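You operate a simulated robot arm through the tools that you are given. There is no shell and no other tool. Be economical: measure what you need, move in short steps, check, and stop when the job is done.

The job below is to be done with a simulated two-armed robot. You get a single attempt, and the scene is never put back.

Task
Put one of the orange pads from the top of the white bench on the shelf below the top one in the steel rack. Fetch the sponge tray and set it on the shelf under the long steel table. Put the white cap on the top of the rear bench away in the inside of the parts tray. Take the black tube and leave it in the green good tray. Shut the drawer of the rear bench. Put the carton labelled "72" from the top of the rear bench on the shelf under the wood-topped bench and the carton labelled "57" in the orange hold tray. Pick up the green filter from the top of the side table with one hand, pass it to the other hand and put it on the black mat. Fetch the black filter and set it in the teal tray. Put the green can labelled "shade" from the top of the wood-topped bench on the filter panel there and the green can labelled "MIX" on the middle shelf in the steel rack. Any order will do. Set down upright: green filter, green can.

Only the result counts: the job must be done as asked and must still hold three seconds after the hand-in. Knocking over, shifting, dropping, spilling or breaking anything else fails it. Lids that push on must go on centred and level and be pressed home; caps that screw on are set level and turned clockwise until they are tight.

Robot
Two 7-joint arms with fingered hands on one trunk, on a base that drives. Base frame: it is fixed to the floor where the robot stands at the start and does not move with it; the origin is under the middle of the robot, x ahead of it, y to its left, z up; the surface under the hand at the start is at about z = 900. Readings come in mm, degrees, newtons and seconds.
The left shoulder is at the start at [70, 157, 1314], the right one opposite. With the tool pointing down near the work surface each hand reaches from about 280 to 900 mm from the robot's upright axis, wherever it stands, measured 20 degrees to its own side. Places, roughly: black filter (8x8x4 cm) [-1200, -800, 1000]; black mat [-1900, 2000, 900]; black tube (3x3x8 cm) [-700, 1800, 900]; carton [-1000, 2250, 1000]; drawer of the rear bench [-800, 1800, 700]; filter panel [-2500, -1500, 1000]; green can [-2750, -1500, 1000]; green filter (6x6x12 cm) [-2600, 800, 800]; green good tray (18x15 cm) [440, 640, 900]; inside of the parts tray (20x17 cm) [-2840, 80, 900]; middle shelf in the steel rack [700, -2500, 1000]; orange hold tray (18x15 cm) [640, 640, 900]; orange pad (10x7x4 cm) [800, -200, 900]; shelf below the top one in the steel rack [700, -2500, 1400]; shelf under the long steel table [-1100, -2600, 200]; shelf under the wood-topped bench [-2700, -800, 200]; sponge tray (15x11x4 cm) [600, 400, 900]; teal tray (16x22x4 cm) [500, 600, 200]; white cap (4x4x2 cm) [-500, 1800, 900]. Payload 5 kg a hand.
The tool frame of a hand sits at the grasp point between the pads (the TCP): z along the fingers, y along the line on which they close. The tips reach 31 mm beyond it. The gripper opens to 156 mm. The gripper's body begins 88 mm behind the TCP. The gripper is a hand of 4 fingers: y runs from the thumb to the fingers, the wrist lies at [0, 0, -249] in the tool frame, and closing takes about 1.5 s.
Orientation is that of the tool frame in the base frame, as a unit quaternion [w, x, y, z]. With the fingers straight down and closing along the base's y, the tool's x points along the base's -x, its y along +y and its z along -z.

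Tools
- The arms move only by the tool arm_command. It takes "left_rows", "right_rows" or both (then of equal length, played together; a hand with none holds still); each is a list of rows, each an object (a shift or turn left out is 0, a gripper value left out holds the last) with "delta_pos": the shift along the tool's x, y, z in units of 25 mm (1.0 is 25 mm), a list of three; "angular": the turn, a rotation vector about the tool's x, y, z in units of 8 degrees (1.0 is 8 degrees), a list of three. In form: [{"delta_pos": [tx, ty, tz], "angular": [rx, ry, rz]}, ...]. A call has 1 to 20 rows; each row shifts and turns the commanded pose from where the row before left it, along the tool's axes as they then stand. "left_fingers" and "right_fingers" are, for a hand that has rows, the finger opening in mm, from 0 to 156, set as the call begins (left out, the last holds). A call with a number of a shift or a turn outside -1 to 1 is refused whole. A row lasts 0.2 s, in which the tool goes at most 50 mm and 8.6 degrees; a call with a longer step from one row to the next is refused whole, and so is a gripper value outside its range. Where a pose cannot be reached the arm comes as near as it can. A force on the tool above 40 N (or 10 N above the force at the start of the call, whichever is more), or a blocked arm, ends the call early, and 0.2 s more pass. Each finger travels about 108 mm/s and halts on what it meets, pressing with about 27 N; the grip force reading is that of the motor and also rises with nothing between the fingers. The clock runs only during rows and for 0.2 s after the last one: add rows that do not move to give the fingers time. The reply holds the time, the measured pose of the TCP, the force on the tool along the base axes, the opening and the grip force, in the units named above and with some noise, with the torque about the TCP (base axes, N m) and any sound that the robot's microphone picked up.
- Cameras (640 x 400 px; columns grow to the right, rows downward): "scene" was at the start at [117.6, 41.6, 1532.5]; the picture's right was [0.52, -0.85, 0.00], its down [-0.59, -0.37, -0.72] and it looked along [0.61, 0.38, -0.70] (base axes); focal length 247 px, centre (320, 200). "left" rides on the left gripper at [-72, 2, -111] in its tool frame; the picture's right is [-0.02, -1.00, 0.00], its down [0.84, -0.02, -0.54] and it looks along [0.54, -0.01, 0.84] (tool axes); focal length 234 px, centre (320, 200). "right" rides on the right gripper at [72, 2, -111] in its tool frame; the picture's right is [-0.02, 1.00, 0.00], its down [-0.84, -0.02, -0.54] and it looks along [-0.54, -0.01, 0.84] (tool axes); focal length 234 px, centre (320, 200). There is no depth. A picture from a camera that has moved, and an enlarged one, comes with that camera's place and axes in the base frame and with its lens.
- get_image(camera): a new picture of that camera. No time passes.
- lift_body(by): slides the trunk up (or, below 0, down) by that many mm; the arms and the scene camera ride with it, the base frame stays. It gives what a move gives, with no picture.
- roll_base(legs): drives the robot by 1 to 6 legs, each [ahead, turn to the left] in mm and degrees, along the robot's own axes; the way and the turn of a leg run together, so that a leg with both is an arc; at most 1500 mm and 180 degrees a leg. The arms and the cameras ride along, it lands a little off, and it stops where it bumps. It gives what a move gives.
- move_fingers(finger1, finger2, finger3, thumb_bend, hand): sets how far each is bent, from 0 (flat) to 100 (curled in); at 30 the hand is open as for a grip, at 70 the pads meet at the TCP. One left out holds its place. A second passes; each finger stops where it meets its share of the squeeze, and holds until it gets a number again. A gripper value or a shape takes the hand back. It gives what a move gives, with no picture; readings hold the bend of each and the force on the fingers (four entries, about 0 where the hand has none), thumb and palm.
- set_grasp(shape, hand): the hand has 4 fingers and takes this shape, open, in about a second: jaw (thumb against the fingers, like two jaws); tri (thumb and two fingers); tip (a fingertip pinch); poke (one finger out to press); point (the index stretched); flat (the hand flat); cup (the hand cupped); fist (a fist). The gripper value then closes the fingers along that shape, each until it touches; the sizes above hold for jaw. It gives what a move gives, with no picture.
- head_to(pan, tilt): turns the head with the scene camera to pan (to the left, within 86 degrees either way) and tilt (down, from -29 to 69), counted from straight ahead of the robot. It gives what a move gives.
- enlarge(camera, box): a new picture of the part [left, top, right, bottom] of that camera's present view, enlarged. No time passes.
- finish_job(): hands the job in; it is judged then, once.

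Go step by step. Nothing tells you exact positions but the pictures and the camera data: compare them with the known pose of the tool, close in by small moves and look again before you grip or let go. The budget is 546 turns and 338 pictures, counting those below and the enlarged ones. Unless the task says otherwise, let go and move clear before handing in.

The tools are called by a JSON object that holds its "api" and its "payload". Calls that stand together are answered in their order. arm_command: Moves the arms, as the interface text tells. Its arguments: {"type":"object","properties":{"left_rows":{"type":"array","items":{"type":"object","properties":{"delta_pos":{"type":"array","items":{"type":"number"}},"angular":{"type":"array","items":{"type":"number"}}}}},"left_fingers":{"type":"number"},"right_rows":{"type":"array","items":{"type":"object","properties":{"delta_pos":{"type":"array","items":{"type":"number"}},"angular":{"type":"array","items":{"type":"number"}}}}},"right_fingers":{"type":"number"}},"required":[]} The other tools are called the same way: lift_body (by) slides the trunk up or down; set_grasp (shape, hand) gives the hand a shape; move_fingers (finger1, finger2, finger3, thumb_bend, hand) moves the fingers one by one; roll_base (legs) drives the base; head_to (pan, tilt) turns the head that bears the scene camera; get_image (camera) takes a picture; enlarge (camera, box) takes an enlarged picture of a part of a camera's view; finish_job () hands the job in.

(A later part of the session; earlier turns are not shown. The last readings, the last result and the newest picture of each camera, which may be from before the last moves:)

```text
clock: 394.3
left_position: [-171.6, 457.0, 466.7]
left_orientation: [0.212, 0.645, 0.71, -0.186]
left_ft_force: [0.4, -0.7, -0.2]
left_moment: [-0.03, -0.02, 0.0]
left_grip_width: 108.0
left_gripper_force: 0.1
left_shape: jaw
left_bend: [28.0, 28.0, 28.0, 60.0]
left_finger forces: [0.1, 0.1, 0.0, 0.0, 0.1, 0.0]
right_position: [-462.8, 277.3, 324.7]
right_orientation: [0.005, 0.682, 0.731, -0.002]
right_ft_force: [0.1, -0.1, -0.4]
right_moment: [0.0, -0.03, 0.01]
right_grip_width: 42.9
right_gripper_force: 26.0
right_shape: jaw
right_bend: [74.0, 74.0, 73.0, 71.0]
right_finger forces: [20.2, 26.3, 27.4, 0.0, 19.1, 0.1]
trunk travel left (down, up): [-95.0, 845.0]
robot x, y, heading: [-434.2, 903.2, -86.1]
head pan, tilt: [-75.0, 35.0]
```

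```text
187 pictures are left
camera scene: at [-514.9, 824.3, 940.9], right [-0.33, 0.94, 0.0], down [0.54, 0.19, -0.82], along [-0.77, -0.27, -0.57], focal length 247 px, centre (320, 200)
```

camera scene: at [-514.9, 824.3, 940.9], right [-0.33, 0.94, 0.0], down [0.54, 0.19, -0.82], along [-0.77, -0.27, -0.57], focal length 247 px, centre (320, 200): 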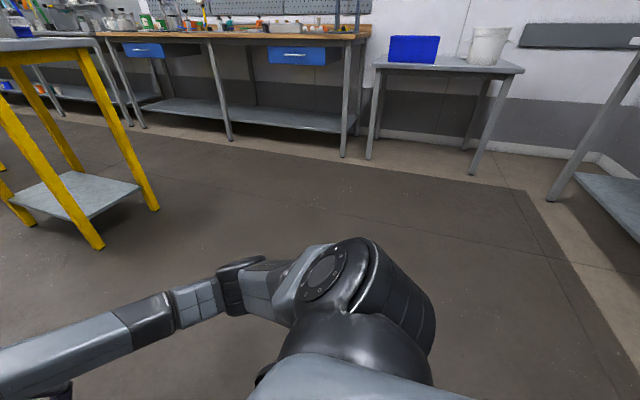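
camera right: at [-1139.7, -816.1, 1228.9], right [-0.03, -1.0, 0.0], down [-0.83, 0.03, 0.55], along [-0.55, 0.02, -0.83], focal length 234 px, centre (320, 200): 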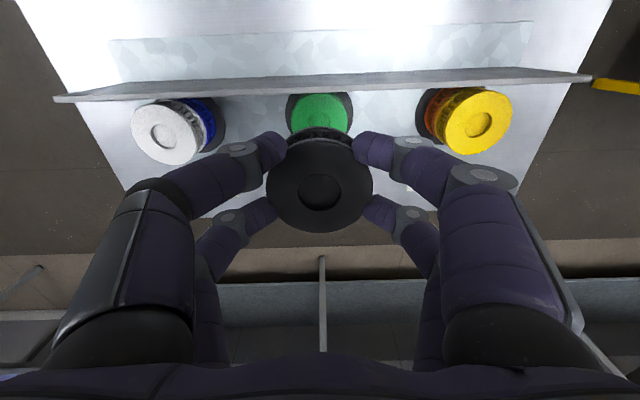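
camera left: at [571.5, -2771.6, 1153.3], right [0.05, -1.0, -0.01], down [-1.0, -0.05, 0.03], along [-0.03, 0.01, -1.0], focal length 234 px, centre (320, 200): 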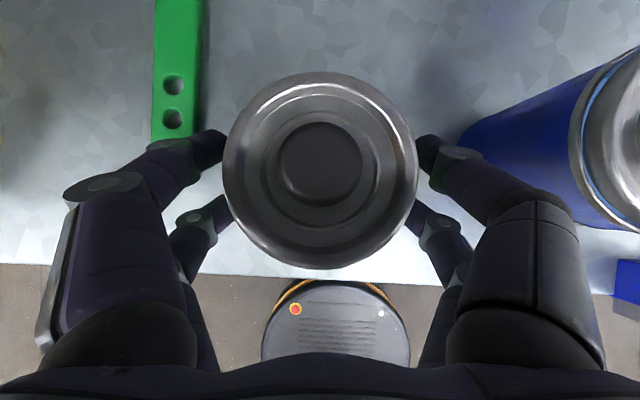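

The left elbow touches the bench edge, blocking the turn. I'll turn the other way round, moving a bit away from the bench.

{"api": "roll_base", "payload": {"legs": [[0, -94], [180, 0], [0, -180]]}}

{"api": "head_to", "payload": {"pan": -15, "tilt": 25}}

{"api": "get_image", "payload": {"camera": "scene"}}

```text
clock: 395.3
left_position: [-187.5, 445.2, 470.0]
left_orientation: [0.211, 0.657, 0.698, -0.191]
left_ft_force: [0.8, -0.3, 1.4]
left_moment: [-0.02, -0.01, -0.01]
left_grip_width: 107.6
left_gripper_force: 0.1
left_shape: jaw
left_bend: [28.0, 28.0, 28.0, 60.0]
left_finger forces: [0.0, 0.0, 0.0, 0.0, 0.0, 0.0]
right_position: [-484.6, 277.5, 324.5]
right_orientation: [0.004, 0.694, 0.72, -0.002]
right_ft_force: [-0.3, -0.7, 0.5]
right_moment: [-0.01, -0.02, -0.01]
right_grip_width: 43.0
right_gripper_force: 27.7
right_shape: jaw
right_bend: [74.0, 74.0, 73.0, 71.0]
right_finger forces: [20.2, 26.3, 27.3, 0.0, 19.0, 0.0]
trunk travel left (down, up): [-95.0, 845.0]
robot x, y, heading: [-431.5, 900.9, -87.8]
head pan, tilt: [-75.0, 35.0]
stopped in leg 1: the robot was blocked; the commanded pose is now the measured one
```

```text
clock: 396.6
left_position: [-187.8, 445.8, 470.2]
left_orientation: [0.211, 0.657, 0.697, -0.192]
left_ft_force: [0.2, 0.3, 0.2]
left_moment: [-0.01, 0.05, -0.03]
left_grip_width: 107.8
left_gripper_force: 0.1
left_shape: jaw
left_bend: [28.0, 28.0, 28.0, 60.0]
left_finger forces: [0.1, 0.0, 0.0, 0.0, 0.0, 0.0]
right_position: [-485.7, 277.5, 324.8]
right_orientation: [0.005, 0.695, 0.719, -0.001]
right_ft_force: [-0.4, -0.1, -0.1]
right_moment: [0.03, 0.01, 0.0]
right_grip_width: 43.2
right_gripper_force: 27.0
right_shape: jaw
right_bend: [74.0, 74.0, 73.0, 71.0]
right_finger forces: [20.2, 26.4, 27.3, 0.0, 19.0, 0.0]
trunk travel left (down, up): [-95.0, 845.0]
robot x, y, heading: [-431.8, 907.6, -88.1]
head pan, tilt: [-15.0, 25.0]
```

```text
186 pictures are left
camera scene: at [-454.0, 763.2, 956.7], right [-0.97, 0.22, 0.0], down [0.09, 0.41, -0.91], along [-0.2, -0.88, -0.42], focal length 247 px, centre (320, 200)
```

scene: 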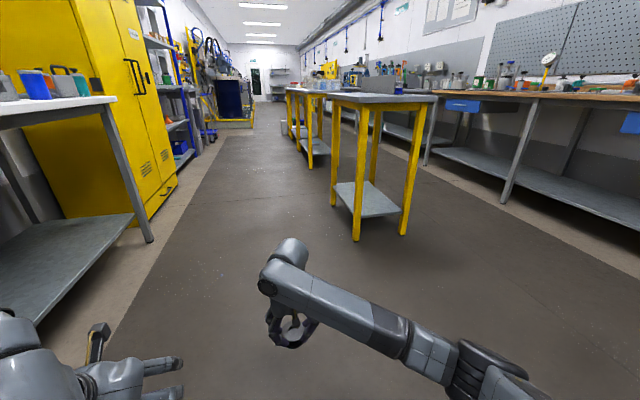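

{"api": "roll_base", "payload": {"legs": [[0, -20]]}}

{"api": "head_to", "payload": {"pan": 80, "tilt": 60}}

{"api": "get_image", "payload": {"camera": "scene"}}

```text
clock: 398.0
left_position: [-358.7, 390.0, 470.0]
left_orientation: [0.175, 0.768, 0.574, -0.224]
left_ft_force: [-0.7, 0.3, -1.2]
left_moment: [0.01, -0.01, 0.01]
left_grip_width: 107.4
left_gripper_force: 0.0
left_shape: jaw
left_bend: [28.0, 28.0, 28.0, 60.0]
left_finger forces: [0.0, 0.0, 0.0, 0.0, 0.0, 0.0]
right_position: [-697.8, 332.7, 325.1]
right_orientation: [0.004, 0.809, 0.588, -0.002]
right_ft_force: [-0.8, 0.3, -0.1]
right_moment: [0.01, -0.01, -0.02]
right_grip_width: 43.2
right_gripper_force: 27.1
right_shape: jaw
right_bend: [74.0, 74.0, 73.0, 71.0]
right_finger forces: [20.0, 26.3, 27.4, 0.1, 18.8, 0.0]
trunk travel left (down, up): [-95.0, 845.0]
robot x, y, heading: [-433.7, 904.9, -108.0]
head pan, tilt: [-15.0, 25.0]
```

```text
clock: 399.8
left_position: [-359.7, 390.9, 469.5]
left_orientation: [0.175, 0.768, 0.573, -0.225]
left_ft_force: [-0.4, 0.2, -0.4]
left_moment: [0.04, 0.03, 0.01]
left_grip_width: 108.1
left_gripper_force: 0.0
left_shape: jaw
left_bend: [28.0, 28.0, 28.0, 60.0]
left_finger forces: [0.0, 0.0, 0.0, 0.0, 0.0, 0.1]
right_position: [-697.0, 332.8, 324.7]
right_orientation: [0.005, 0.809, 0.588, -0.002]
right_ft_force: [0.6, -0.5, -0.2]
right_moment: [0.03, 0.01, 0.02]
right_grip_width: 43.0
right_gripper_force: 27.0
right_shape: jaw
right_bend: [74.0, 74.0, 73.0, 71.0]
right_finger forces: [20.0, 26.3, 27.4, 0.1, 18.8, 0.0]
trunk travel left (down, up): [-95.0, 845.0]
robot x, y, heading: [-429.6, 905.6, -107.9]
head pan, tilt: [80.0, 60.0]
```

```text
185 pictures are left
camera scene: at [-391.7, 824.1, 906.6], right [-0.47, -0.88, 0.0], down [-0.77, 0.41, -0.5], along [0.44, -0.23, -0.87], focal length 247 px, centre (320, 200)
```

scene: 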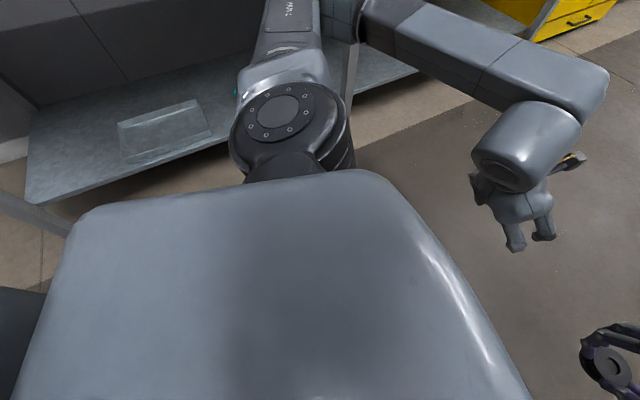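

Free now. I'll bring the left hand to a lower, straighter pose so its elbow drops, then complete the turn.

{"api": "arm_command", "payload": {"left_rows": [{"angular": [0, 1, 0]}, {"angular": [0, 1, 0]}, {"angular": [0, 1, 0]}, {"angular": [0, 1, 0]}, {"delta_pos": [-0.67, 0, 0.9]}, {"delta_pos": [-0.67, 0, 0.9]}, {"delta_pos": [-0.67, 0, 0.9]}, {"delta_pos": [-0.67, 0, 0.9]}, {"delta_pos": [-0.67, 0, 0.9]}, {"delta_pos": [-0.67, 0, 0.9]}, {}]}}

{"api": "roll_base", "payload": {"legs": [[0, -72], [200, 0], [0, -179.9]]}}

{"api": "head_to", "payload": {"pan": 0, "tilt": 25}}

{"api": "get_image", "payload": {"camera": "scene"}}

```text
clock: 402.1
left_position: [-385.8, 290.9, 337.7]
left_orientation: [0.01, 0.801, 0.599, -0.004]
left_ft_force: [-1.1, 0.6, 0.2]
left_moment: [-0.01, 0.03, 0.05]
left_grip_width: 107.9
left_gripper_force: 0.0
left_shape: jaw
left_bend: [28.0, 28.0, 28.0, 60.0]
left_finger forces: [0.0, 0.0, 0.1, 0.1, 0.0, 0.1]
right_position: [-696.7, 332.8, 325.3]
right_orientation: [0.004, 0.809, 0.588, -0.003]
right_ft_force: [-0.8, 0.6, -1.0]
right_moment: [0.02, -0.02, 0.01]
right_grip_width: 42.8
right_gripper_force: 27.0
right_shape: jaw
right_bend: [74.0, 74.0, 73.0, 71.0]
right_finger forces: [20.1, 26.4, 27.4, 0.0, 18.9, 0.0]
trunk travel left (down, up): [-95.0, 845.0]
robot x, y, heading: [-431.2, 908.2, -107.9]
head pan, tilt: [80.0, 60.0]
```

```text
clock: 414.0
left_position: [-89.9, 1191.6, 337.9]
left_orientation: [0.009, -0.066, 0.998, 0.006]
left_ft_force: [-0.5, 0.7, 0.0]
left_moment: [-0.01, 0.01, -0.02]
left_grip_width: 108.2
left_gripper_force: 0.1
left_shape: jaw
left_bend: [28.0, 28.0, 28.0, 60.0]
left_finger forces: [0.0, 0.0, 0.1, 0.1, 0.1, 0.0]
right_position: [-4.3, 889.2, 323.5]
right_orientation: [0.005, -0.051, 0.999, 0.001]
right_ft_force: [-0.6, -0.1, 0.1]
right_moment: [-0.01, -0.02, 0.0]
right_grip_width: 41.9
right_gripper_force: 26.9
right_shape: jaw
right_bend: [74.0, 74.0, 73.0, 71.0]
right_finger forces: [18.7, 26.3, 27.3, 0.0, 17.4, 0.1]
trunk travel left (down, up): [-95.0, 845.0]
robot x, y, heading: [-634.3, 903.6, 6.3]
head pan, tilt: [80.0, 60.0]
```

```text
clock: 415.5
left_position: [-90.4, 1192.6, 337.6]
left_orientation: [0.009, -0.066, 0.998, 0.005]
left_ft_force: [-0.2, -0.4, 0.0]
left_moment: [0.02, 0.0, -0.03]
left_grip_width: 107.6
left_gripper_force: 0.1
left_shape: jaw
left_bend: [28.0, 28.0, 28.0, 60.0]
left_finger forces: [0.1, 0.1, 0.0, 0.1, 0.0, 0.1]
right_position: [-3.9, 889.9, 324.6]
right_orientation: [0.004, -0.051, 0.999, 0.002]
right_ft_force: [-0.6, 0.3, -1.7]
right_moment: [-0.01, 0.03, 0.0]
right_grip_width: 42.3
right_gripper_force: 26.8
right_shape: jaw
right_bend: [74.0, 74.0, 73.0, 71.0]
right_finger forces: [18.7, 26.4, 27.4, 0.1, 17.6, 0.0]
trunk travel left (down, up): [-95.0, 845.0]
robot x, y, heading: [-631.9, 900.1, 6.2]
head pan, tilt: [0.0, 25.0]
```

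```text
184 pictures are left
camera scene: at [-493.3, 912.5, 956.6], right [0.11, -0.99, 0.0], down [-0.42, -0.04, -0.91], along [0.9, 0.1, -0.42], focal length 247 px, centre (320, 200)
```

scene: 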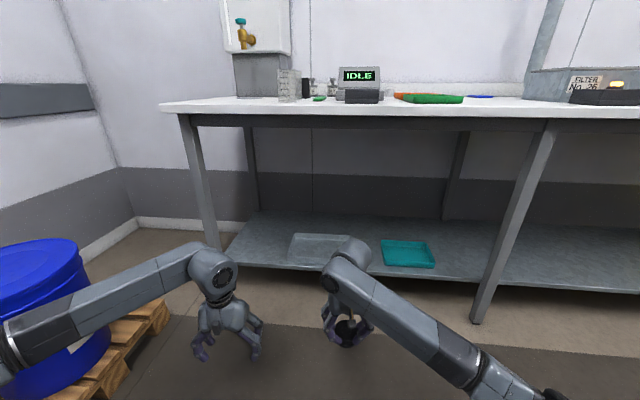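

{"api": "roll_base", "payload": {"legs": [[0, -6.2]]}}

{"api": "arm_command", "payload": {"right_rows": [{"delta_pos": [0.2, -0.88, 0]}, {"delta_pos": [0.2, -0.88, 0]}, {"delta_pos": [0.2, -0.88, 0]}, {"delta_pos": [0.2, -0.88, 0]}, {"delta_pos": [0.2, -0.88, 0]}, {"delta_pos": [0.2, -0.88, 0]}, {"delta_pos": [0.2, -0.88, 0]}, {"delta_pos": [0.2, -0.88, 0]}, {"delta_pos": [0.2, -0.88, 0]}, {"delta_pos": [0.2, -0.88, 0]}, {}]}}

{"api": "roll_base", "payload": {"legs": [[350, 0]]}}

{"api": "head_to", "payload": {"pan": -20, "tilt": 30}}

{"api": "get_image", "payload": {"camera": "scene"}}

```text
clock: 416.4
left_position: [-62.0, 1131.4, 337.5]
left_orientation: [0.01, -0.012, 1.0, 0.006]
left_ft_force: [0.4, -0.3, -0.2]
left_moment: [-0.04, -0.01, 0.02]
left_grip_width: 107.8
left_gripper_force: 0.0
left_shape: jaw
left_bend: [28.0, 28.0, 28.0, 60.0]
left_finger forces: [0.0, 0.0, 0.0, 0.0, 0.0, 0.0]
right_position: [-7.2, 820.9, 325.1]
right_orientation: [0.004, 0.003, 1.0, 0.003]
right_ft_force: [-0.1, 0.1, 0.3]
right_moment: [-0.01, -0.03, 0.01]
right_grip_width: 41.7
right_gripper_force: 27.1
right_shape: jaw
right_bend: [74.0, 74.0, 73.0, 71.0]
right_finger forces: [18.7, 26.3, 27.4, 0.0, 17.4, 0.0]
trunk travel left (down, up): [-95.0, 845.0]
robot x, y, heading: [-632.6, 895.9, -0.2]
head pan, tilt: [0.0, 25.0]
```

```text
clock: 418.9
left_position: [-61.5, 1130.1, 337.8]
left_orientation: [0.01, -0.012, 1.0, 0.006]
left_ft_force: [-1.1, -0.5, -0.3]
left_moment: [0.02, 0.02, -0.01]
left_grip_width: 107.7
left_gripper_force: 0.0
left_shape: jaw
left_bend: [28.0, 28.0, 28.0, 60.0]
left_finger forces: [0.0, 0.1, 0.1, 0.0, 0.0, 0.1]
right_position: [-56.7, 601.6, 322.4]
right_orientation: [0.004, 0.003, 1.0, 0.003]
right_ft_force: [0.2, -0.2, -0.1]
right_moment: [-0.02, -0.03, 0.0]
right_grip_width: 41.7
right_gripper_force: 27.0
right_shape: jaw
right_bend: [74.0, 74.0, 73.0, 71.0]
right_finger forces: [19.1, 26.4, 27.5, 0.0, 17.6, 0.0]
trunk travel left (down, up): [-95.0, 845.0]
robot x, y, heading: [-632.7, 899.7, -0.3]
head pan, tilt: [0.0, 25.0]
```

```text
clock: 421.1
left_position: [294.0, 1127.5, 338.3]
left_orientation: [0.01, -0.01, 1.0, 0.006]
left_ft_force: [0.3, 0.3, 0.1]
left_moment: [0.02, 0.01, -0.03]
left_grip_width: 108.0
left_gripper_force: 0.0
left_shape: jaw
left_bend: [28.0, 28.0, 28.0, 60.0]
left_finger forces: [0.1, 0.1, 0.0, 0.0, 0.1, 0.0]
right_position: [296.4, 597.4, 323.0]
right_orientation: [0.004, 0.004, 1.0, 0.002]
right_ft_force: [-0.2, -0.8, -0.5]
right_moment: [0.03, -0.04, 0.0]
right_grip_width: 41.8
right_gripper_force: 27.5
right_shape: jaw
right_bend: [74.0, 74.0, 73.0, 71.0]
right_finger forces: [19.1, 26.4, 27.6, 0.0, 17.7, 0.0]
trunk travel left (down, up): [-95.0, 845.0]
robot x, y, heading: [-282.8, 896.2, -0.4]
head pan, tilt: [0.0, 25.0]
```

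```text
clock: 422.0
left_position: [294.5, 1126.9, 337.5]
left_orientation: [0.009, -0.01, 1.0, 0.005]
left_ft_force: [-0.4, -0.9, -0.3]
left_moment: [-0.01, -0.02, 0.0]
left_grip_width: 108.0
left_gripper_force: 0.0
left_shape: jaw
left_bend: [28.0, 28.0, 28.0, 60.0]
left_finger forces: [0.0, 0.0, 0.0, 0.0, 0.0, 0.1]
right_position: [296.2, 596.1, 322.7]
right_orientation: [0.004, 0.004, 1.0, 0.002]
right_ft_force: [0.2, -0.7, -0.1]
right_moment: [0.03, -0.03, 0.01]
right_grip_width: 41.8
right_gripper_force: 27.2
right_shape: jaw
right_bend: [74.0, 74.0, 73.0, 71.0]
right_finger forces: [19.1, 26.4, 27.6, 0.0, 17.6, 0.0]
trunk travel left (down, up): [-95.0, 845.0]
robot x, y, heading: [-275.0, 897.2, -0.5]
head pan, tilt: [-20.0, 30.0]
```

```text
183 pictures are left
camera scene: at [-145.3, 863.5, 948.7], right [-0.35, -0.94, 0.0], down [-0.47, 0.17, -0.87], along [0.81, -0.3, -0.5], focal length 247 px, centre (320, 200)
```

scene: 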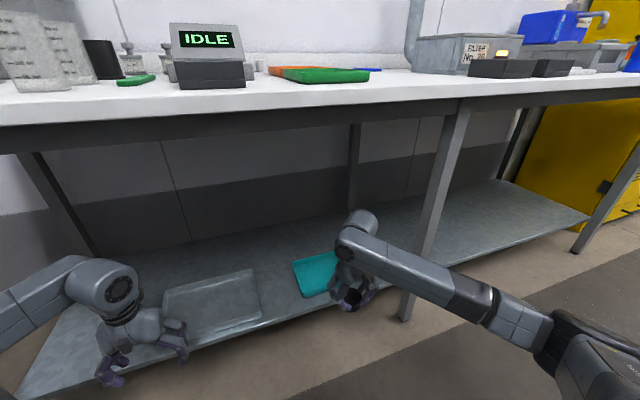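

{"api": "roll_base", "payload": {"legs": [[215, 0]]}}

{"api": "get_image", "payload": {"camera": "right"}}

{"api": "get_image", "payload": {"camera": "scene"}}

```text
clock: 423.6
left_position: [510.1, 1122.7, 337.0]
left_orientation: [0.008, -0.008, 1.0, 0.005]
left_ft_force: [0.9, 0.2, -0.2]
left_moment: [0.01, 0.01, 0.04]
left_grip_width: 107.8
left_gripper_force: 0.1
left_shape: jaw
left_bend: [28.0, 28.0, 28.0, 60.0]
left_finger forces: [0.1, 0.0, 0.0, 0.0, 0.0, 0.0]
right_position: [512.2, 591.7, 322.2]
right_orientation: [0.004, 0.007, 1.0, 0.002]
right_ft_force: [0.3, 0.1, -0.1]
right_moment: [-0.01, 0.01, -0.01]
right_grip_width: 41.7
right_gripper_force: 26.6
right_shape: jaw
right_bend: [74.0, 74.0, 73.0, 71.0]
right_finger forces: [19.1, 26.4, 27.5, 0.0, 17.5, 0.1]
trunk travel left (down, up): [-95.0, 845.0]
robot x, y, heading: [-58.6, 894.3, -0.6]
head pan, tilt: [-20.0, 30.0]
```

```text
182 pictures are left
camera right: at [438.6, 594.7, 432.2], right [0.04, 1.0, 0.0], down [0.83, -0.03, 0.55], along [0.55, -0.02, -0.83], focal length 234 px, centre (320, 200)
```

right: 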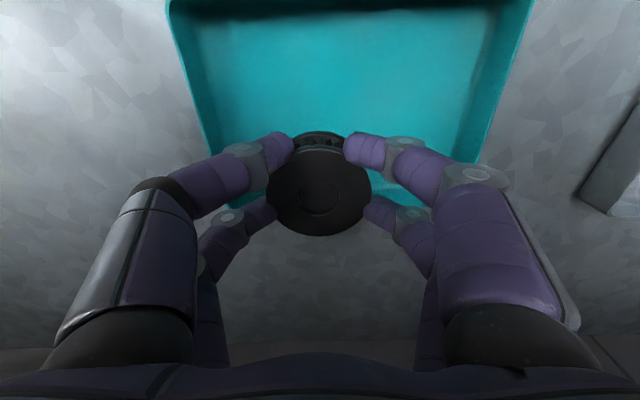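

```text
181 pictures are left
camera scene: at [71.2, 861.0, 948.7], right [-0.35, -0.94, 0.0], down [-0.47, 0.18, -0.87], along [0.81, -0.3, -0.5], focal length 247 px, centre (320, 200)
```

scene: 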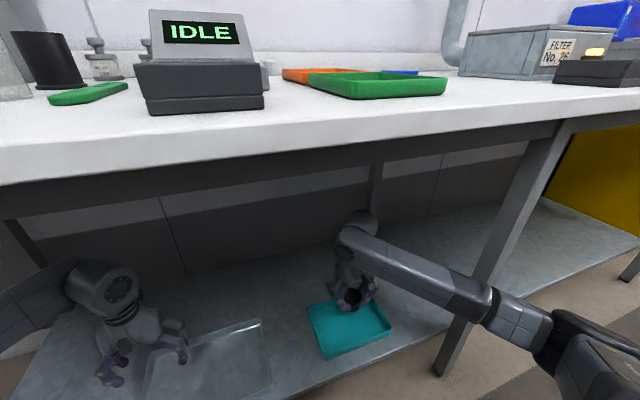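

Teal tray centre ≈(486,615). Shift the hand and lower with the trunk.

{"api": "arm_command", "payload": {"right_rows": [{"delta_pos": [0.54, 0.46, 0]}, {"delta_pos": [0.54, 0.46, 0]}, {}]}}

{"api": "lift_body", "payload": {"by": -45}}

{"api": "get_image", "payload": {"camera": "right"}}

{"api": "enlarge", "payload": {"camera": "scene", "box": [260, 220, 460, 370]}}

```text
clock: 424.4
left_position: [512.2, 1122.2, 338.5]
left_orientation: [0.008, -0.007, 1.0, 0.005]
left_ft_force: [-0.3, 0.4, 0.2]
left_moment: [0.03, 0.01, 0.03]
left_grip_width: 107.9
left_gripper_force: 0.2
left_shape: jaw
left_bend: [28.0, 28.0, 28.0, 60.0]
left_finger forces: [0.0, 0.0, 0.1, 0.0, 0.0, 0.0]
right_position: [483.9, 617.2, 320.7]
right_orientation: [0.004, 0.007, 1.0, 0.002]
right_ft_force: [-0.5, -0.2, -0.3]
right_moment: [0.0, 0.0, -0.02]
right_grip_width: 41.9
right_gripper_force: 27.2
right_shape: jaw
right_bend: [74.0, 74.0, 73.0, 71.0]
right_finger forces: [19.1, 26.5, 27.5, 0.1, 17.6, 0.0]
trunk travel left (down, up): [-95.0, 845.0]
robot x, y, heading: [-59.3, 898.5, -0.7]
head pan, tilt: [-20.0, 30.0]
```

```text
clock: 425.3
left_position: [511.3, 1122.8, 293.5]
left_orientation: [0.009, -0.008, 1.0, 0.005]
left_ft_force: [0.1, 0.6, -0.1]
left_moment: [0.01, 0.02, 0.01]
left_grip_width: 108.1
left_gripper_force: 0.2
left_shape: jaw
left_bend: [28.0, 28.0, 28.0, 60.0]
left_finger forces: [0.1, 0.0, 0.1, 0.1, 0.0, 0.0]
right_position: [483.5, 616.9, 277.8]
right_orientation: [0.005, 0.008, 1.0, 0.003]
right_ft_force: [-0.1, -0.8, -0.1]
right_moment: [0.01, 0.02, -0.03]
right_grip_width: 41.9
right_gripper_force: 27.0
right_shape: jaw
right_bend: [74.0, 74.0, 73.0, 71.0]
right_finger forces: [19.0, 26.5, 27.4, 0.1, 17.6, 0.0]
trunk travel left (down, up): [-50.0, 890.0]
robot x, y, heading: [-62.4, 893.0, -0.9]
head pan, tilt: [-20.0, 30.0]
```

```text
180 pictures are left
camera right: at [411.4, 618.6, 386.5], right [0.04, 1.0, 0.0], down [0.83, -0.03, 0.55], along [0.55, -0.02, -0.83], focal length 234 px, centre (320, 200)
```

right: 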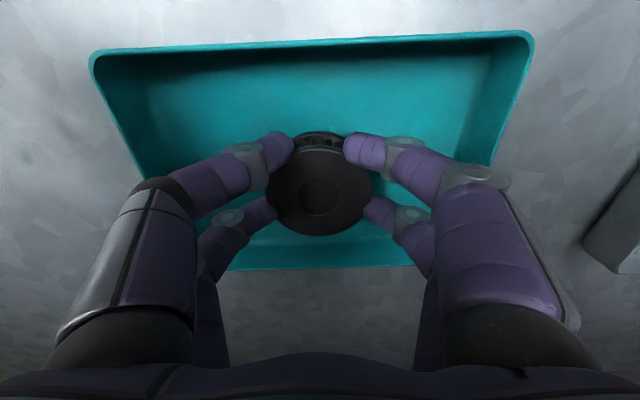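

```text
2.67 times, centred on (360, 295) of scene
camera zoom: at [71.1, 861.0, 903.8], right [-0.35, -0.94, 0.0], down [-0.47, 0.18, -0.87], along [0.81, -0.31, -0.5], focal length 659 px, centre (213, -53)
```

zoom: 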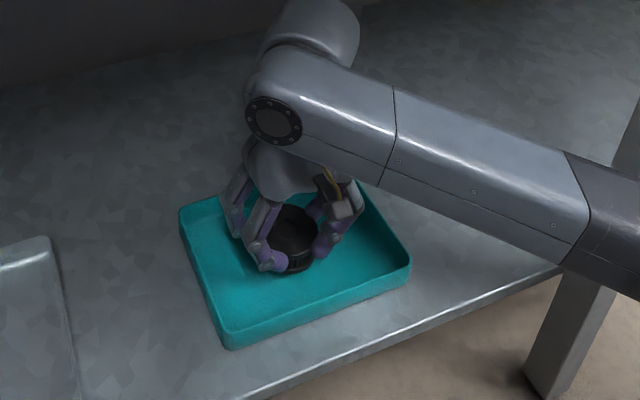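

{"api": "arm_command", "payload": {"left_rows": [{"delta_pos": [0, 0, -0.8]}, {"delta_pos": [0, 0, -0.8]}, {"delta_pos": [0, 0, -0.8]}, {}], "right_rows": [{"delta_pos": [0, 0, 0.2]}, {"delta_pos": [0, 0, 0.2]}, {"delta_pos": [0, 0, 0.2]}, {}]}}

{"api": "arm_command", "payload": {"right_rows": [{"delta_pos": [0, 0, 0.15]}, {"delta_pos": [0, 0, 0.15]}, {}]}}

```text
clock: 426.1
left_position: [510.1, 1122.2, 340.7]
left_orientation: [0.009, -0.007, 1.0, 0.005]
left_ft_force: [0.8, -0.4, 0.2]
left_moment: [0.02, -0.01, -0.02]
left_grip_width: 107.7
left_gripper_force: 0.1
left_shape: jaw
left_bend: [28.0, 28.0, 28.0, 60.0]
left_finger forces: [0.0, 0.1, 0.0, 0.0, 0.0, 0.1]
right_position: [488.4, 617.2, 272.8]
right_orientation: [0.012, 0.007, 1.0, 0.001]
right_ft_force: [-2.5, 0.2, 19.1]
right_moment: [-0.19, -0.1, -0.02]
right_grip_width: 42.5
right_gripper_force: 27.4
right_shape: jaw
right_bend: [75.0, 74.0, 74.0, 71.0]
right_finger forces: [21.6, 30.9, 32.4, 0.1, 21.3, 0.0]
trunk travel left (down, up): [-50.0, 890.0]
robot x, y, heading: [-59.2, 889.9, -0.7]
head pan, tilt: [-20.0, 30.0]
stopped in row 3 (right hand): the force on the tool passed its limit at 45 N (the readings are from after the stop); the commanded pose is now the measured one
```

```text
clock: 426.5
left_position: [510.3, 1122.7, 340.5]
left_orientation: [0.009, -0.006, 1.0, 0.005]
left_ft_force: [0.3, -1.0, 0.8]
left_moment: [-0.02, 0.01, -0.03]
left_grip_width: 107.7
left_gripper_force: 0.0
left_shape: jaw
left_bend: [28.0, 28.0, 28.0, 60.0]
left_finger forces: [0.1, 0.0, 0.0, 0.0, 0.0, 0.0]
right_position: [490.0, 616.1, 272.7]
right_orientation: [0.015, 0.007, 1.0, 0.003]
right_ft_force: [-2.7, 1.2, 19.0]
right_moment: [-0.04, -0.06, -0.03]
right_grip_width: 42.7
right_gripper_force: 27.3
right_shape: jaw
right_bend: [75.0, 74.0, 74.0, 72.0]
right_finger forces: [22.7, 31.5, 32.4, 0.1, 21.3, 0.0]
trunk travel left (down, up): [-50.0, 890.0]
robot x, y, heading: [-59.5, 896.0, -0.5]
head pan, tilt: [-20.0, 30.0]
stopped in row 2 (right hand): the force on the tool passed its limit at 44 N (the readings are from after the stop); the commanded pose is now the measured one
```

Contact in the tray at TCP 273. Release and lift clear.

{"api": "arm_command", "payload": {"right_rows": [{}, {}, {}, {}], "right_fingers": 110}}

{"api": "arm_command", "payload": {"right_rows": [{"delta_pos": [0, 0, -0.5]}, {"delta_pos": [0, 0, -1]}, {"delta_pos": [0, 0, -1]}, {"delta_pos": [0, 0, -1]}, {}]}}

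{"api": "get_image", "payload": {"camera": "right"}}

```text
clock: 427.5
left_position: [510.3, 1121.4, 341.2]
left_orientation: [0.008, -0.007, 1.0, 0.005]
left_ft_force: [-0.3, 0.2, -0.2]
left_moment: [0.0, 0.0, -0.02]
left_grip_width: 107.6
left_gripper_force: 0.0
left_shape: jaw
left_bend: [28.0, 28.0, 28.0, 60.0]
left_finger forces: [0.0, 0.0, 0.1, 0.0, 0.0, 0.0]
right_position: [488.6, 617.1, 267.7]
right_orientation: [0.011, 0.006, 1.0, 0.002]
right_ft_force: [-0.4, 0.4, -1.0]
right_moment: [0.0, 0.02, 0.01]
right_grip_width: 109.7
right_gripper_force: 0.0
right_shape: jaw
right_bend: [28.0, 28.0, 28.0, 59.0]
right_finger forces: [0.0, 0.0, 0.0, 0.1, 0.1, 0.0]
trunk travel left (down, up): [-50.0, 890.0]
robot x, y, heading: [-64.3, 898.5, -0.9]
head pan, tilt: [-20.0, 30.0]
```

```text
clock: 428.7
left_position: [510.3, 1122.5, 340.5]
left_orientation: [0.008, -0.007, 1.0, 0.005]
left_ft_force: [-0.7, 0.7, 0.6]
left_moment: [0.0, -0.04, -0.01]
left_grip_width: 107.8
left_gripper_force: 0.1
left_shape: jaw
left_bend: [28.0, 28.0, 28.0, 60.0]
left_finger forces: [0.0, 0.0, 0.0, 0.1, 0.0, 0.1]
right_position: [485.8, 616.4, 356.7]
right_orientation: [0.012, 0.006, 1.0, 0.002]
right_ft_force: [-0.8, -0.6, -0.2]
right_moment: [-0.01, 0.01, -0.02]
right_grip_width: 109.5
right_gripper_force: 0.0
right_shape: jaw
right_bend: [28.0, 28.0, 28.0, 59.0]
right_finger forces: [0.1, 0.1, 0.1, 0.1, 0.0, 0.0]
trunk travel left (down, up): [-50.0, 890.0]
robot x, y, heading: [-60.7, 894.9, -0.6]
head pan, tilt: [-20.0, 30.0]
```

```text
178 pictures are left
camera right: at [412.1, 617.8, 465.5], right [0.04, 1.0, 0.0], down [0.83, -0.03, 0.56], along [0.56, -0.02, -0.83], focal length 234 px, centre (320, 200)
```

right: 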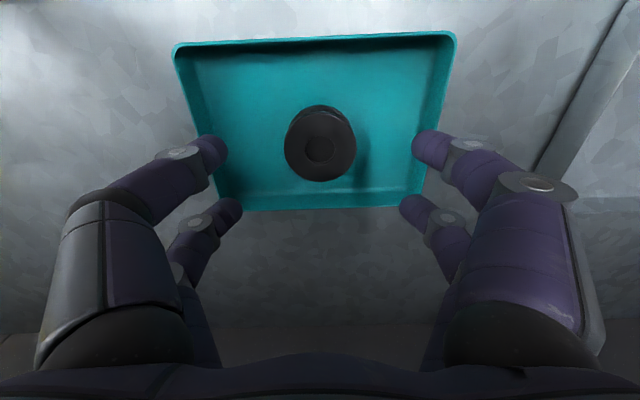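

Black filter is in the teal tray. Back out, raise, and look at the rear bench.

{"api": "roll_base", "payload": {"legs": [[-600, 0]]}}

{"api": "lift_body", "payload": {"by": 400}}

{"api": "lift_body", "payload": {"by": 400}}

{"api": "roll_base", "payload": {"legs": [[0, 90]]}}

{"api": "head_to", "payload": {"pan": 0, "tilt": 30}}

{"api": "get_image", "payload": {"camera": "scene"}}

```text
clock: 432.1
left_position: [-92.9, 1132.2, 340.7]
left_orientation: [0.007, -0.014, 1.0, 0.006]
left_ft_force: [-0.5, -0.6, -0.6]
left_moment: [0.03, 0.0, 0.02]
left_grip_width: 107.8
left_gripper_force: 0.0
left_shape: jaw
left_bend: [28.0, 28.0, 28.0, 60.0]
left_finger forces: [0.0, 0.0, 0.1, 0.0, 0.0, 0.1]
right_position: [-109.7, 625.9, 355.9]
right_orientation: [0.011, 0.001, 1.0, 0.003]
right_ft_force: [-0.2, -0.5, -0.7]
right_moment: [-0.02, -0.01, -0.03]
right_grip_width: 109.5
right_gripper_force: 0.1
right_shape: jaw
right_bend: [28.0, 28.0, 28.0, 59.0]
right_finger forces: [0.0, 0.0, 0.0, 0.0, 0.0, 0.0]
trunk travel left (down, up): [-50.0, 890.0]
robot x, y, heading: [-662.1, 897.0, -0.0]
head pan, tilt: [-20.0, 30.0]
```

```text
clock: 435.9
left_position: [-91.9, 1130.2, 741.0]
left_orientation: [0.008, -0.014, 1.0, 0.006]
left_ft_force: [0.2, 0.2, -1.1]
left_moment: [-0.01, 0.02, 0.0]
left_grip_width: 107.8
left_gripper_force: 0.0
left_shape: jaw
left_bend: [28.0, 28.0, 28.0, 60.0]
left_finger forces: [0.0, 0.0, 0.0, 0.1, 0.1, 0.0]
right_position: [-109.8, 625.9, 756.2]
right_orientation: [0.011, 0.0, 1.0, 0.002]
right_ft_force: [-0.2, 0.1, 0.1]
right_moment: [-0.01, -0.03, -0.01]
right_grip_width: 109.8
right_gripper_force: 0.0
right_shape: jaw
right_bend: [28.0, 28.0, 28.0, 59.0]
right_finger forces: [0.1, 0.0, 0.1, 0.0, 0.0, 0.1]
trunk travel left (down, up): [-450.0, 490.0]
robot x, y, heading: [-662.5, 899.2, -0.0]
head pan, tilt: [-20.0, 30.0]
```

```text
clock: 439.7
left_position: [-92.4, 1132.1, 1140.7]
left_orientation: [0.008, -0.014, 1.0, 0.005]
left_ft_force: [0.3, 0.0, 0.6]
left_moment: [0.0, 0.01, 0.0]
left_grip_width: 108.1
left_gripper_force: 0.1
left_shape: jaw
left_bend: [28.0, 28.0, 28.0, 60.0]
left_finger forces: [0.0, 0.0, 0.1, 0.0, 0.0, 0.0]
right_position: [-110.0, 626.4, 1156.6]
right_orientation: [0.012, 0.001, 1.0, 0.002]
right_ft_force: [0.7, -0.5, 0.3]
right_moment: [0.02, -0.03, 0.02]
right_grip_width: 109.7
right_gripper_force: 0.1
right_shape: jaw
right_bend: [28.0, 28.0, 28.0, 59.0]
right_finger forces: [0.0, 0.0, 0.0, 0.0, 0.0, 0.0]
trunk travel left (down, up): [-850.0, 90.0]
robot x, y, heading: [-655.8, 897.4, -0.2]
head pan, tilt: [-20.0, 30.0]
```

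```text
clock: 443.9
left_position: [-889.3, 1470.0, 1140.4]
left_orientation: [-0.002, 0.713, -0.701, -0.009]
left_ft_force: [1.0, 0.0, -0.1]
left_moment: [0.01, -0.03, -0.02]
left_grip_width: 107.9
left_gripper_force: 0.1
left_shape: jaw
left_bend: [28.0, 28.0, 28.0, 60.0]
left_finger forces: [0.0, 0.0, 0.0, 0.0, 0.0, 0.0]
right_position: [-382.6, 1447.6, 1155.5]
right_orientation: [0.007, -0.703, 0.711, 0.01]
right_ft_force: [-0.3, -0.6, 0.0]
right_moment: [0.03, -0.01, -0.02]
right_grip_width: 109.7
right_gripper_force: 0.0
right_shape: jaw
right_bend: [28.0, 28.0, 28.0, 59.0]
right_finger forces: [0.0, 0.0, 0.0, 0.0, 0.0, 0.0]
trunk travel left (down, up): [-850.0, 90.0]
robot x, y, heading: [-661.7, 903.6, 89.3]
head pan, tilt: [-20.0, 30.0]
```

```text
clock: 444.8
left_position: [-889.1, 1471.0, 1141.3]
left_orientation: [-0.002, 0.713, -0.701, -0.009]
left_ft_force: [-0.2, -0.8, 0.4]
left_moment: [0.02, 0.01, -0.01]
left_grip_width: 107.9
left_gripper_force: 0.0
left_shape: jaw
left_bend: [28.0, 28.0, 28.0, 60.0]
left_finger forces: [0.1, 0.0, 0.0, 0.0, 0.1, 0.1]
right_position: [-382.9, 1447.9, 1156.4]
right_orientation: [0.007, -0.703, 0.711, 0.01]
right_ft_force: [0.2, -0.5, 0.7]
right_moment: [-0.02, 0.01, 0.0]
right_grip_width: 109.4
right_gripper_force: 0.0
right_shape: jaw
right_bend: [28.0, 28.0, 28.0, 59.0]
right_finger forces: [0.1, 0.0, 0.1, 0.1, 0.0, 0.0]
trunk travel left (down, up): [-850.0, 90.0]
robot x, y, heading: [-663.5, 899.1, 89.6]
head pan, tilt: [0.0, 30.0]
```

```text
177 pictures are left
camera scene: at [-663.2, 1037.8, 1703.7], right [1.0, -0.01, 0.0], down [-0.01, -0.5, -0.87], along [0.01, 0.87, -0.5], focal length 247 px, centre (320, 200)
```

scene: 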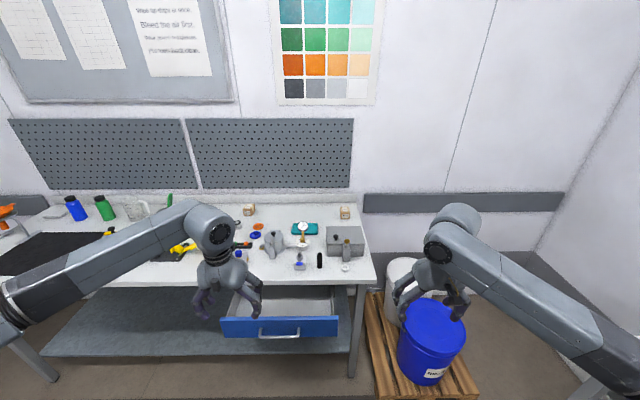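

{"api": "enlarge", "payload": {"camera": "scene", "box": [200, 190, 380, 300]}}

{"api": "enlarge", "payload": {"camera": "scene", "box": [0, 180, 220, 300]}}

{"api": "get_image", "payload": {"camera": "left"}}

```text
3.56 times, centred on (290, 245) of scene
camera zoom: at [-663.2, 1037.8, 1703.7], right [1.0, -0.01, 0.0], down [-0.01, -0.5, -0.87], along [0.01, 0.87, -0.5], focal length 879 px, centre (427, 40)
```

zoom: 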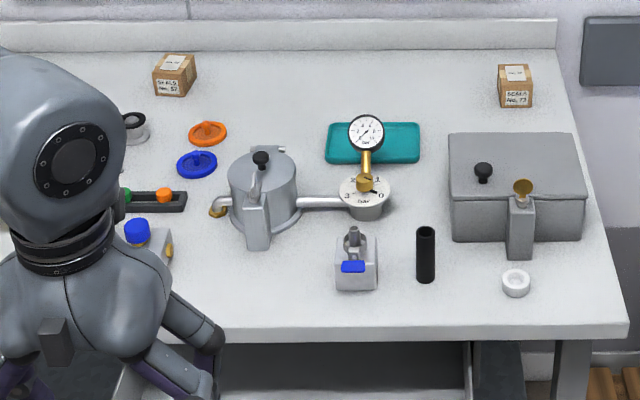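

```text
2.91 times, centred on (110, 240) of scene
camera zoom: at [-663.2, 1037.8, 1703.7], right [1.0, -0.01, 0.0], down [-0.01, -0.5, -0.87], along [0.01, 0.87, -0.5], focal length 719 px, centre (931, 84)
```

zoom: 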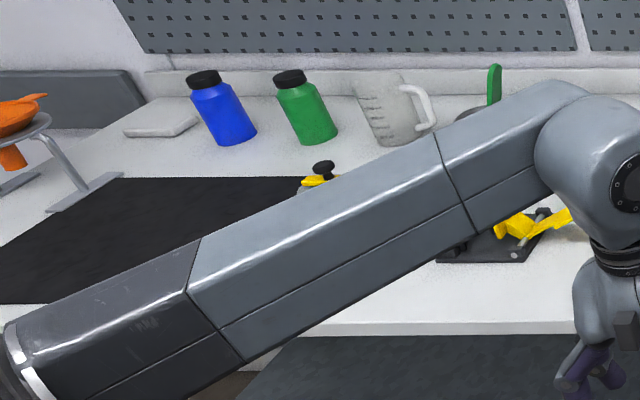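

```text
174 pictures are left
camera left: at [-890.1, 1542.4, 1252.5], right [1.0, 0.04, -0.01], down [0.04, -0.85, 0.53], along [0.01, -0.53, -0.85], focal length 234 px, centre (320, 200)
```

left: 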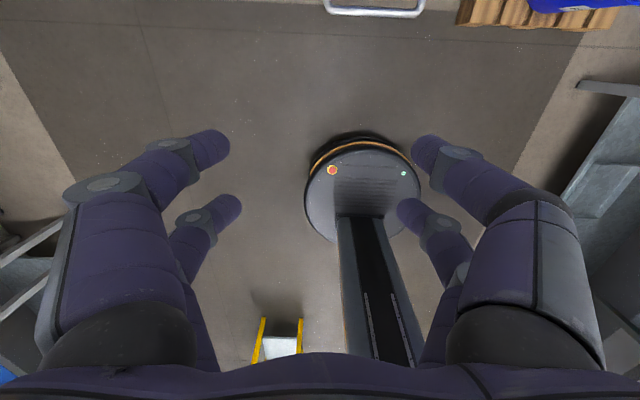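

Tube at (-656,1837), cap (-545,1822), two small cartons at the back; the drawer is open ~100 mm, handle near (-829,1635). First close the drawer with the left fingertips pitched forward.

{"api": "arm_command", "payload": {"left_rows": [{"angular": [0, -1, 0]}, {"angular": [0, -1, 0]}, {"angular": [0, -1, 0]}, {"angular": [0, -1, 0]}, {"angular": [0, -1, 0]}, {"angular": [0, -1, 0]}, {"angular": [0, -1, 0]}, {}], "left_fingers": 5}}

{"api": "lift_body", "payload": {"by": -370}}

{"api": "head_to", "payload": {"pan": 15, "tilt": 35}}

{"api": "get_image", "payload": {"camera": "scene"}}

{"api": "get_image", "payload": {"camera": "left"}}

```text
clock: 446.6
left_position: [-888.0, 1470.8, 1142.3]
left_orientation: [-0.31, 0.636, -0.629, -0.322]
left_ft_force: [-0.2, -0.2, -0.1]
left_moment: [0.03, 0.03, -0.01]
left_grip_width: 5.4
left_gripper_force: 0.2
left_shape: jaw
left_bend: [71.0, 71.0, 71.0, 70.0]
left_finger forces: [0.1, 0.1, 0.0, 0.0, 0.0, 0.0]
left hand out of reach, approached as far as the arm can: row 7
right_position: [-382.5, 1448.1, 1156.2]
right_orientation: [0.007, -0.703, 0.711, 0.01]
right_ft_force: [0.4, -0.5, 0.6]
right_moment: [0.02, 0.02, -0.03]
right_grip_width: 109.6
right_gripper_force: 0.1
right_shape: jaw
right_bend: [28.0, 28.0, 28.0, 59.0]
right_finger forces: [0.1, 0.1, 0.0, 0.0, 0.0, 0.0]
trunk travel left (down, up): [-850.0, 90.0]
robot x, y, heading: [-660.3, 898.6, 89.3]
head pan, tilt: [0.0, 30.0]
```

```text
clock: 450.1
left_position: [-889.3, 1472.2, 771.6]
left_orientation: [-0.31, 0.636, -0.629, -0.321]
left_ft_force: [0.0, 0.0, -0.1]
left_moment: [-0.01, -0.02, -0.01]
left_grip_width: 5.5
left_gripper_force: 0.0
left_shape: jaw
left_bend: [71.0, 71.0, 71.0, 70.0]
left_finger forces: [0.0, 0.0, 0.0, 0.1, 0.0, 0.1]
right_position: [-382.5, 1447.4, 786.8]
right_orientation: [0.006, -0.703, 0.711, 0.01]
right_ft_force: [0.0, 0.1, -0.2]
right_moment: [0.0, -0.03, 0.07]
right_grip_width: 109.6
right_gripper_force: 0.0
right_shape: jaw
right_bend: [28.0, 28.0, 28.0, 59.0]
right_finger forces: [0.0, 0.0, 0.0, 0.1, 0.1, 0.1]
trunk travel left (down, up): [-480.0, 460.0]
robot x, y, heading: [-666.2, 902.1, 89.3]
head pan, tilt: [0.0, 30.0]
```

```text
clock: 450.9
left_position: [-888.2, 1470.6, 770.8]
left_orientation: [-0.31, 0.635, -0.631, -0.32]
left_ft_force: [0.1, -0.1, 0.1]
left_moment: [0.02, 0.0, 0.02]
left_grip_width: 5.4
left_gripper_force: 0.1
left_shape: jaw
left_bend: [71.0, 71.0, 71.0, 70.0]
left_finger forces: [0.0, 0.1, 0.0, 0.1, 0.0, 0.0]
right_position: [-383.4, 1448.4, 786.8]
right_orientation: [0.006, -0.703, 0.711, 0.01]
right_ft_force: [0.7, 0.1, 0.9]
right_moment: [0.03, 0.0, -0.01]
right_grip_width: 109.7
right_gripper_force: 0.1
right_shape: jaw
right_bend: [28.0, 28.0, 28.0, 59.0]
right_finger forces: [0.0, 0.0, 0.0, 0.0, 0.0, 0.0]
trunk travel left (down, up): [-480.0, 460.0]
robot x, y, heading: [-660.1, 898.2, 89.1]
head pan, tilt: [15.0, 35.0]
```

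```text
173 pictures are left
camera scene: at [-685.7, 1032.7, 1325.9], right [0.97, 0.25, 0.0], down [0.14, -0.56, -0.82], along [-0.2, 0.79, -0.57], focal length 247 px, centre (320, 200)
```

scene: 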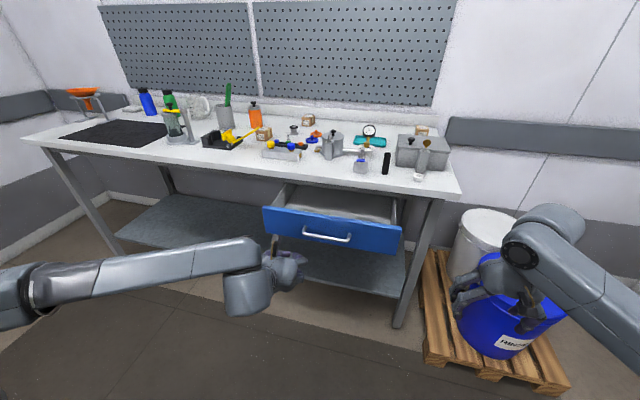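

```text
172 pictures are left
camera left: at [-887.8, 1427.2, 894.9], right [1.0, 0.03, 0.01], down [0.03, -0.94, -0.34], along [0.0, 0.34, -0.94], focal length 234 px, centre (320, 200)
```

left: 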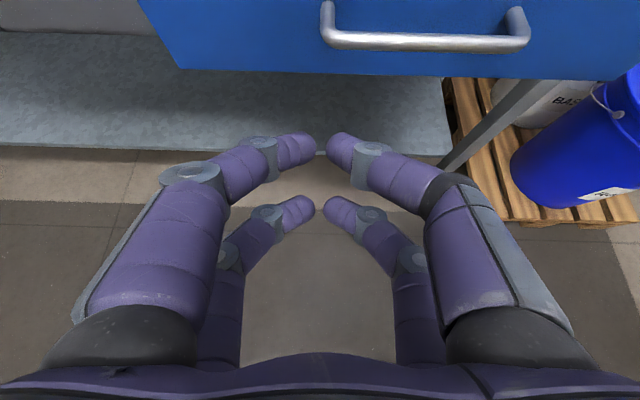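

{"api": "arm_command", "payload": {"left_rows": [{"delta_pos": [-0.42, -0.9, -0.31]}, {"delta_pos": [-0.42, -0.9, -0.31]}, {"delta_pos": [0, -0.9, 0]}, {"delta_pos": [0, -0.85, 0]}, {}]}}

{"api": "roll_base", "payload": {"legs": [[120, 0]]}}

{"api": "get_image", "payload": {"camera": "left"}}

{"api": "get_image", "payload": {"camera": "scene"}}

```text
clock: 452.1
left_position: [-800.4, 1472.8, 796.1]
left_orientation: [-0.309, 0.637, -0.63, -0.321]
left_ft_force: [0.0, 0.4, -0.2]
left_moment: [0.0, -0.01, 0.02]
left_grip_width: 5.1
left_gripper_force: 0.1
left_shape: jaw
left_bend: [71.0, 71.0, 71.0, 70.0]
left_finger forces: [0.0, 0.0, 0.1, 0.1, 0.0, 0.0]
right_position: [-383.1, 1448.1, 786.5]
right_orientation: [0.007, -0.703, 0.711, 0.01]
right_ft_force: [-0.8, -0.4, 0.0]
right_moment: [0.01, -0.01, -0.01]
right_grip_width: 109.6
right_gripper_force: 0.0
right_shape: jaw
right_bend: [28.0, 28.0, 28.0, 59.0]
right_finger forces: [0.0, 0.0, 0.1, 0.0, 0.0, 0.0]
trunk travel left (down, up): [-480.0, 460.0]
robot x, y, heading: [-659.3, 902.7, 89.4]
head pan, tilt: [15.0, 35.0]
```

```text
clock: 453.3
left_position: [-798.9, 1594.8, 794.4]
left_orientation: [-0.309, 0.636, -0.63, -0.321]
left_ft_force: [0.2, 0.2, 0.1]
left_moment: [-0.02, 0.01, -0.02]
left_grip_width: 5.1
left_gripper_force: 0.1
left_shape: jaw
left_bend: [71.0, 71.0, 71.0, 70.0]
left_finger forces: [0.0, 0.1, 0.0, 0.1, 0.0, 0.1]
right_position: [-383.0, 1569.5, 786.4]
right_orientation: [0.006, -0.703, 0.711, 0.009]
right_ft_force: [-0.6, 0.4, 0.5]
right_moment: [-0.03, -0.03, -0.02]
right_grip_width: 109.2
right_gripper_force: 0.0
right_shape: jaw
right_bend: [28.0, 28.0, 28.0, 59.0]
right_finger forces: [0.0, 0.1, 0.0, 0.0, 0.0, 0.0]
trunk travel left (down, up): [-480.0, 460.0]
robot x, y, heading: [-662.5, 1015.4, 89.2]
head pan, tilt: [15.0, 35.0]
```

```text
171 pictures are left
camera left: at [-799.1, 1550.7, 919.4], right [1.0, 0.03, 0.01], down [0.03, -0.94, -0.34], along [0.0, 0.34, -0.94], focal length 234 px, centre (320, 200)
```

left: 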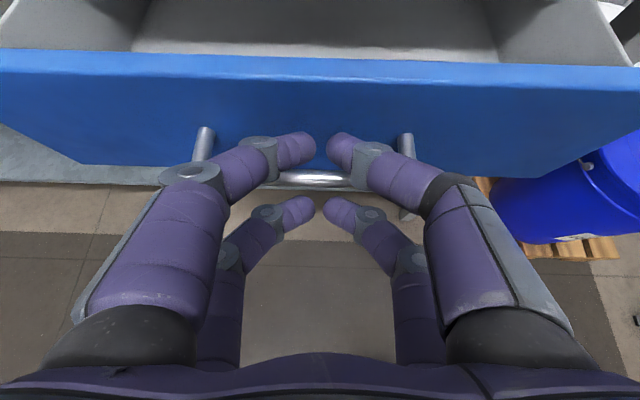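

```text
170 pictures are left
camera scene: at [-684.6, 1154.4, 1325.7], right [0.97, 0.25, 0.0], down [0.14, -0.56, -0.82], along [-0.2, 0.79, -0.57], focal length 247 px, centre (320, 200)
```

scene: 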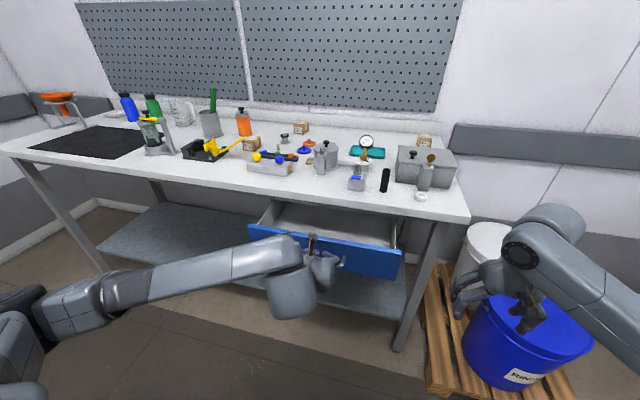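

{"api": "arm_command", "payload": {"left_rows": [{"delta_pos": [-0.6, 0, 0.8]}, {"delta_pos": [-0.6, 0, 0.8]}, {"delta_pos": [-0.6, 0, 0.8]}, {"delta_pos": [-0.6, 0, 0.8]}, {}]}}

{"api": "get_image", "payload": {"camera": "left"}}

```text
clock: 454.5
left_position: [-801.3, 1693.8, 797.4]
left_orientation: [-0.311, 0.636, -0.63, -0.321]
left_ft_force: [-0.2, 0.3, -0.5]
left_moment: [0.0, 0.01, -0.03]
left_grip_width: 5.2
left_gripper_force: 0.1
left_shape: jaw
left_bend: [71.0, 71.0, 71.0, 70.0]
left_finger forces: [0.0, 0.0, 0.0, 0.1, 0.0, 0.0]
right_position: [-382.8, 1566.7, 786.4]
right_orientation: [0.006, -0.703, 0.711, 0.009]
right_ft_force: [0.0, -0.7, 0.2]
right_moment: [-0.02, -0.01, -0.03]
right_grip_width: 109.4
right_gripper_force: 0.1
right_shape: jaw
right_bend: [28.0, 28.0, 28.0, 59.0]
right_finger forces: [0.1, 0.0, 0.1, 0.0, 0.0, 0.2]
trunk travel left (down, up): [-480.0, 460.0]
robot x, y, heading: [-661.4, 1015.1, 89.5]
head pan, tilt: [15.0, 35.0]
```

```text
169 pictures are left
camera left: at [-801.4, 1649.1, 921.2], right [1.0, 0.03, 0.01], down [0.03, -0.94, -0.34], along [0.0, 0.34, -0.94], focal length 234 px, centre (320, 200)
```

left: 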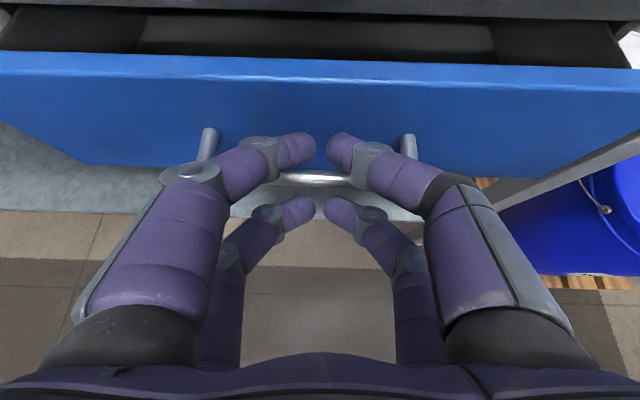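

{"api": "arm_command", "payload": {"left_rows": [{"delta_pos": [-0.48, 0, 0.64]}, {"delta_pos": [-0.48, 0, 0.64]}, {"delta_pos": [-0.3, 0, 0.4]}, {"delta_pos": [-0.3, 0, 0.4]}, {"delta_pos": [-0.3, 0, 0.4]}, {}]}}

{"api": "get_image", "payload": {"camera": "left"}}

```text
clock: 455.8
left_position: [-800.3, 1761.8, 787.0]
left_orientation: [-0.304, 0.639, -0.632, -0.316]
left_ft_force: [0.2, -2.6, -1.8]
left_moment: [-0.15, 0.01, 0.02]
left_grip_width: 5.0
left_gripper_force: 0.1
left_shape: jaw
left_bend: [71.0, 71.0, 71.0, 70.0]
left_finger forces: [0.1, 2.0, 1.6, 0.0, 0.0, 0.0]
right_position: [-382.3, 1569.9, 786.5]
right_orientation: [0.007, -0.704, 0.711, 0.009]
right_ft_force: [0.4, 0.3, 0.2]
right_moment: [-0.03, -0.05, 0.01]
right_grip_width: 109.6
right_gripper_force: 0.1
right_shape: jaw
right_bend: [28.0, 28.0, 28.0, 59.0]
right_finger forces: [0.0, 0.0, 0.1, 0.0, 0.1, 0.1]
trunk travel left (down, up): [-480.0, 460.0]
robot x, y, heading: [-658.0, 1015.2, 89.6]
head pan, tilt: [15.0, 35.0]
stopped in row 6 (left hand): the force on the tool passed its limit at 46 N (the readings are from after the stop); the commanded pose is now the measured one
```

```text
168 pictures are left
camera left: at [-800.0, 1720.4, 912.5], right [1.0, 0.03, 0.01], down [0.03, -0.95, -0.32], along [0.0, 0.32, -0.95], focal length 234 px, centre (320, 200)
```

left: 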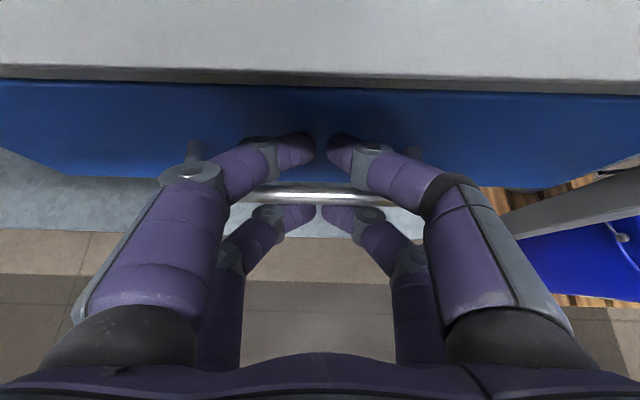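

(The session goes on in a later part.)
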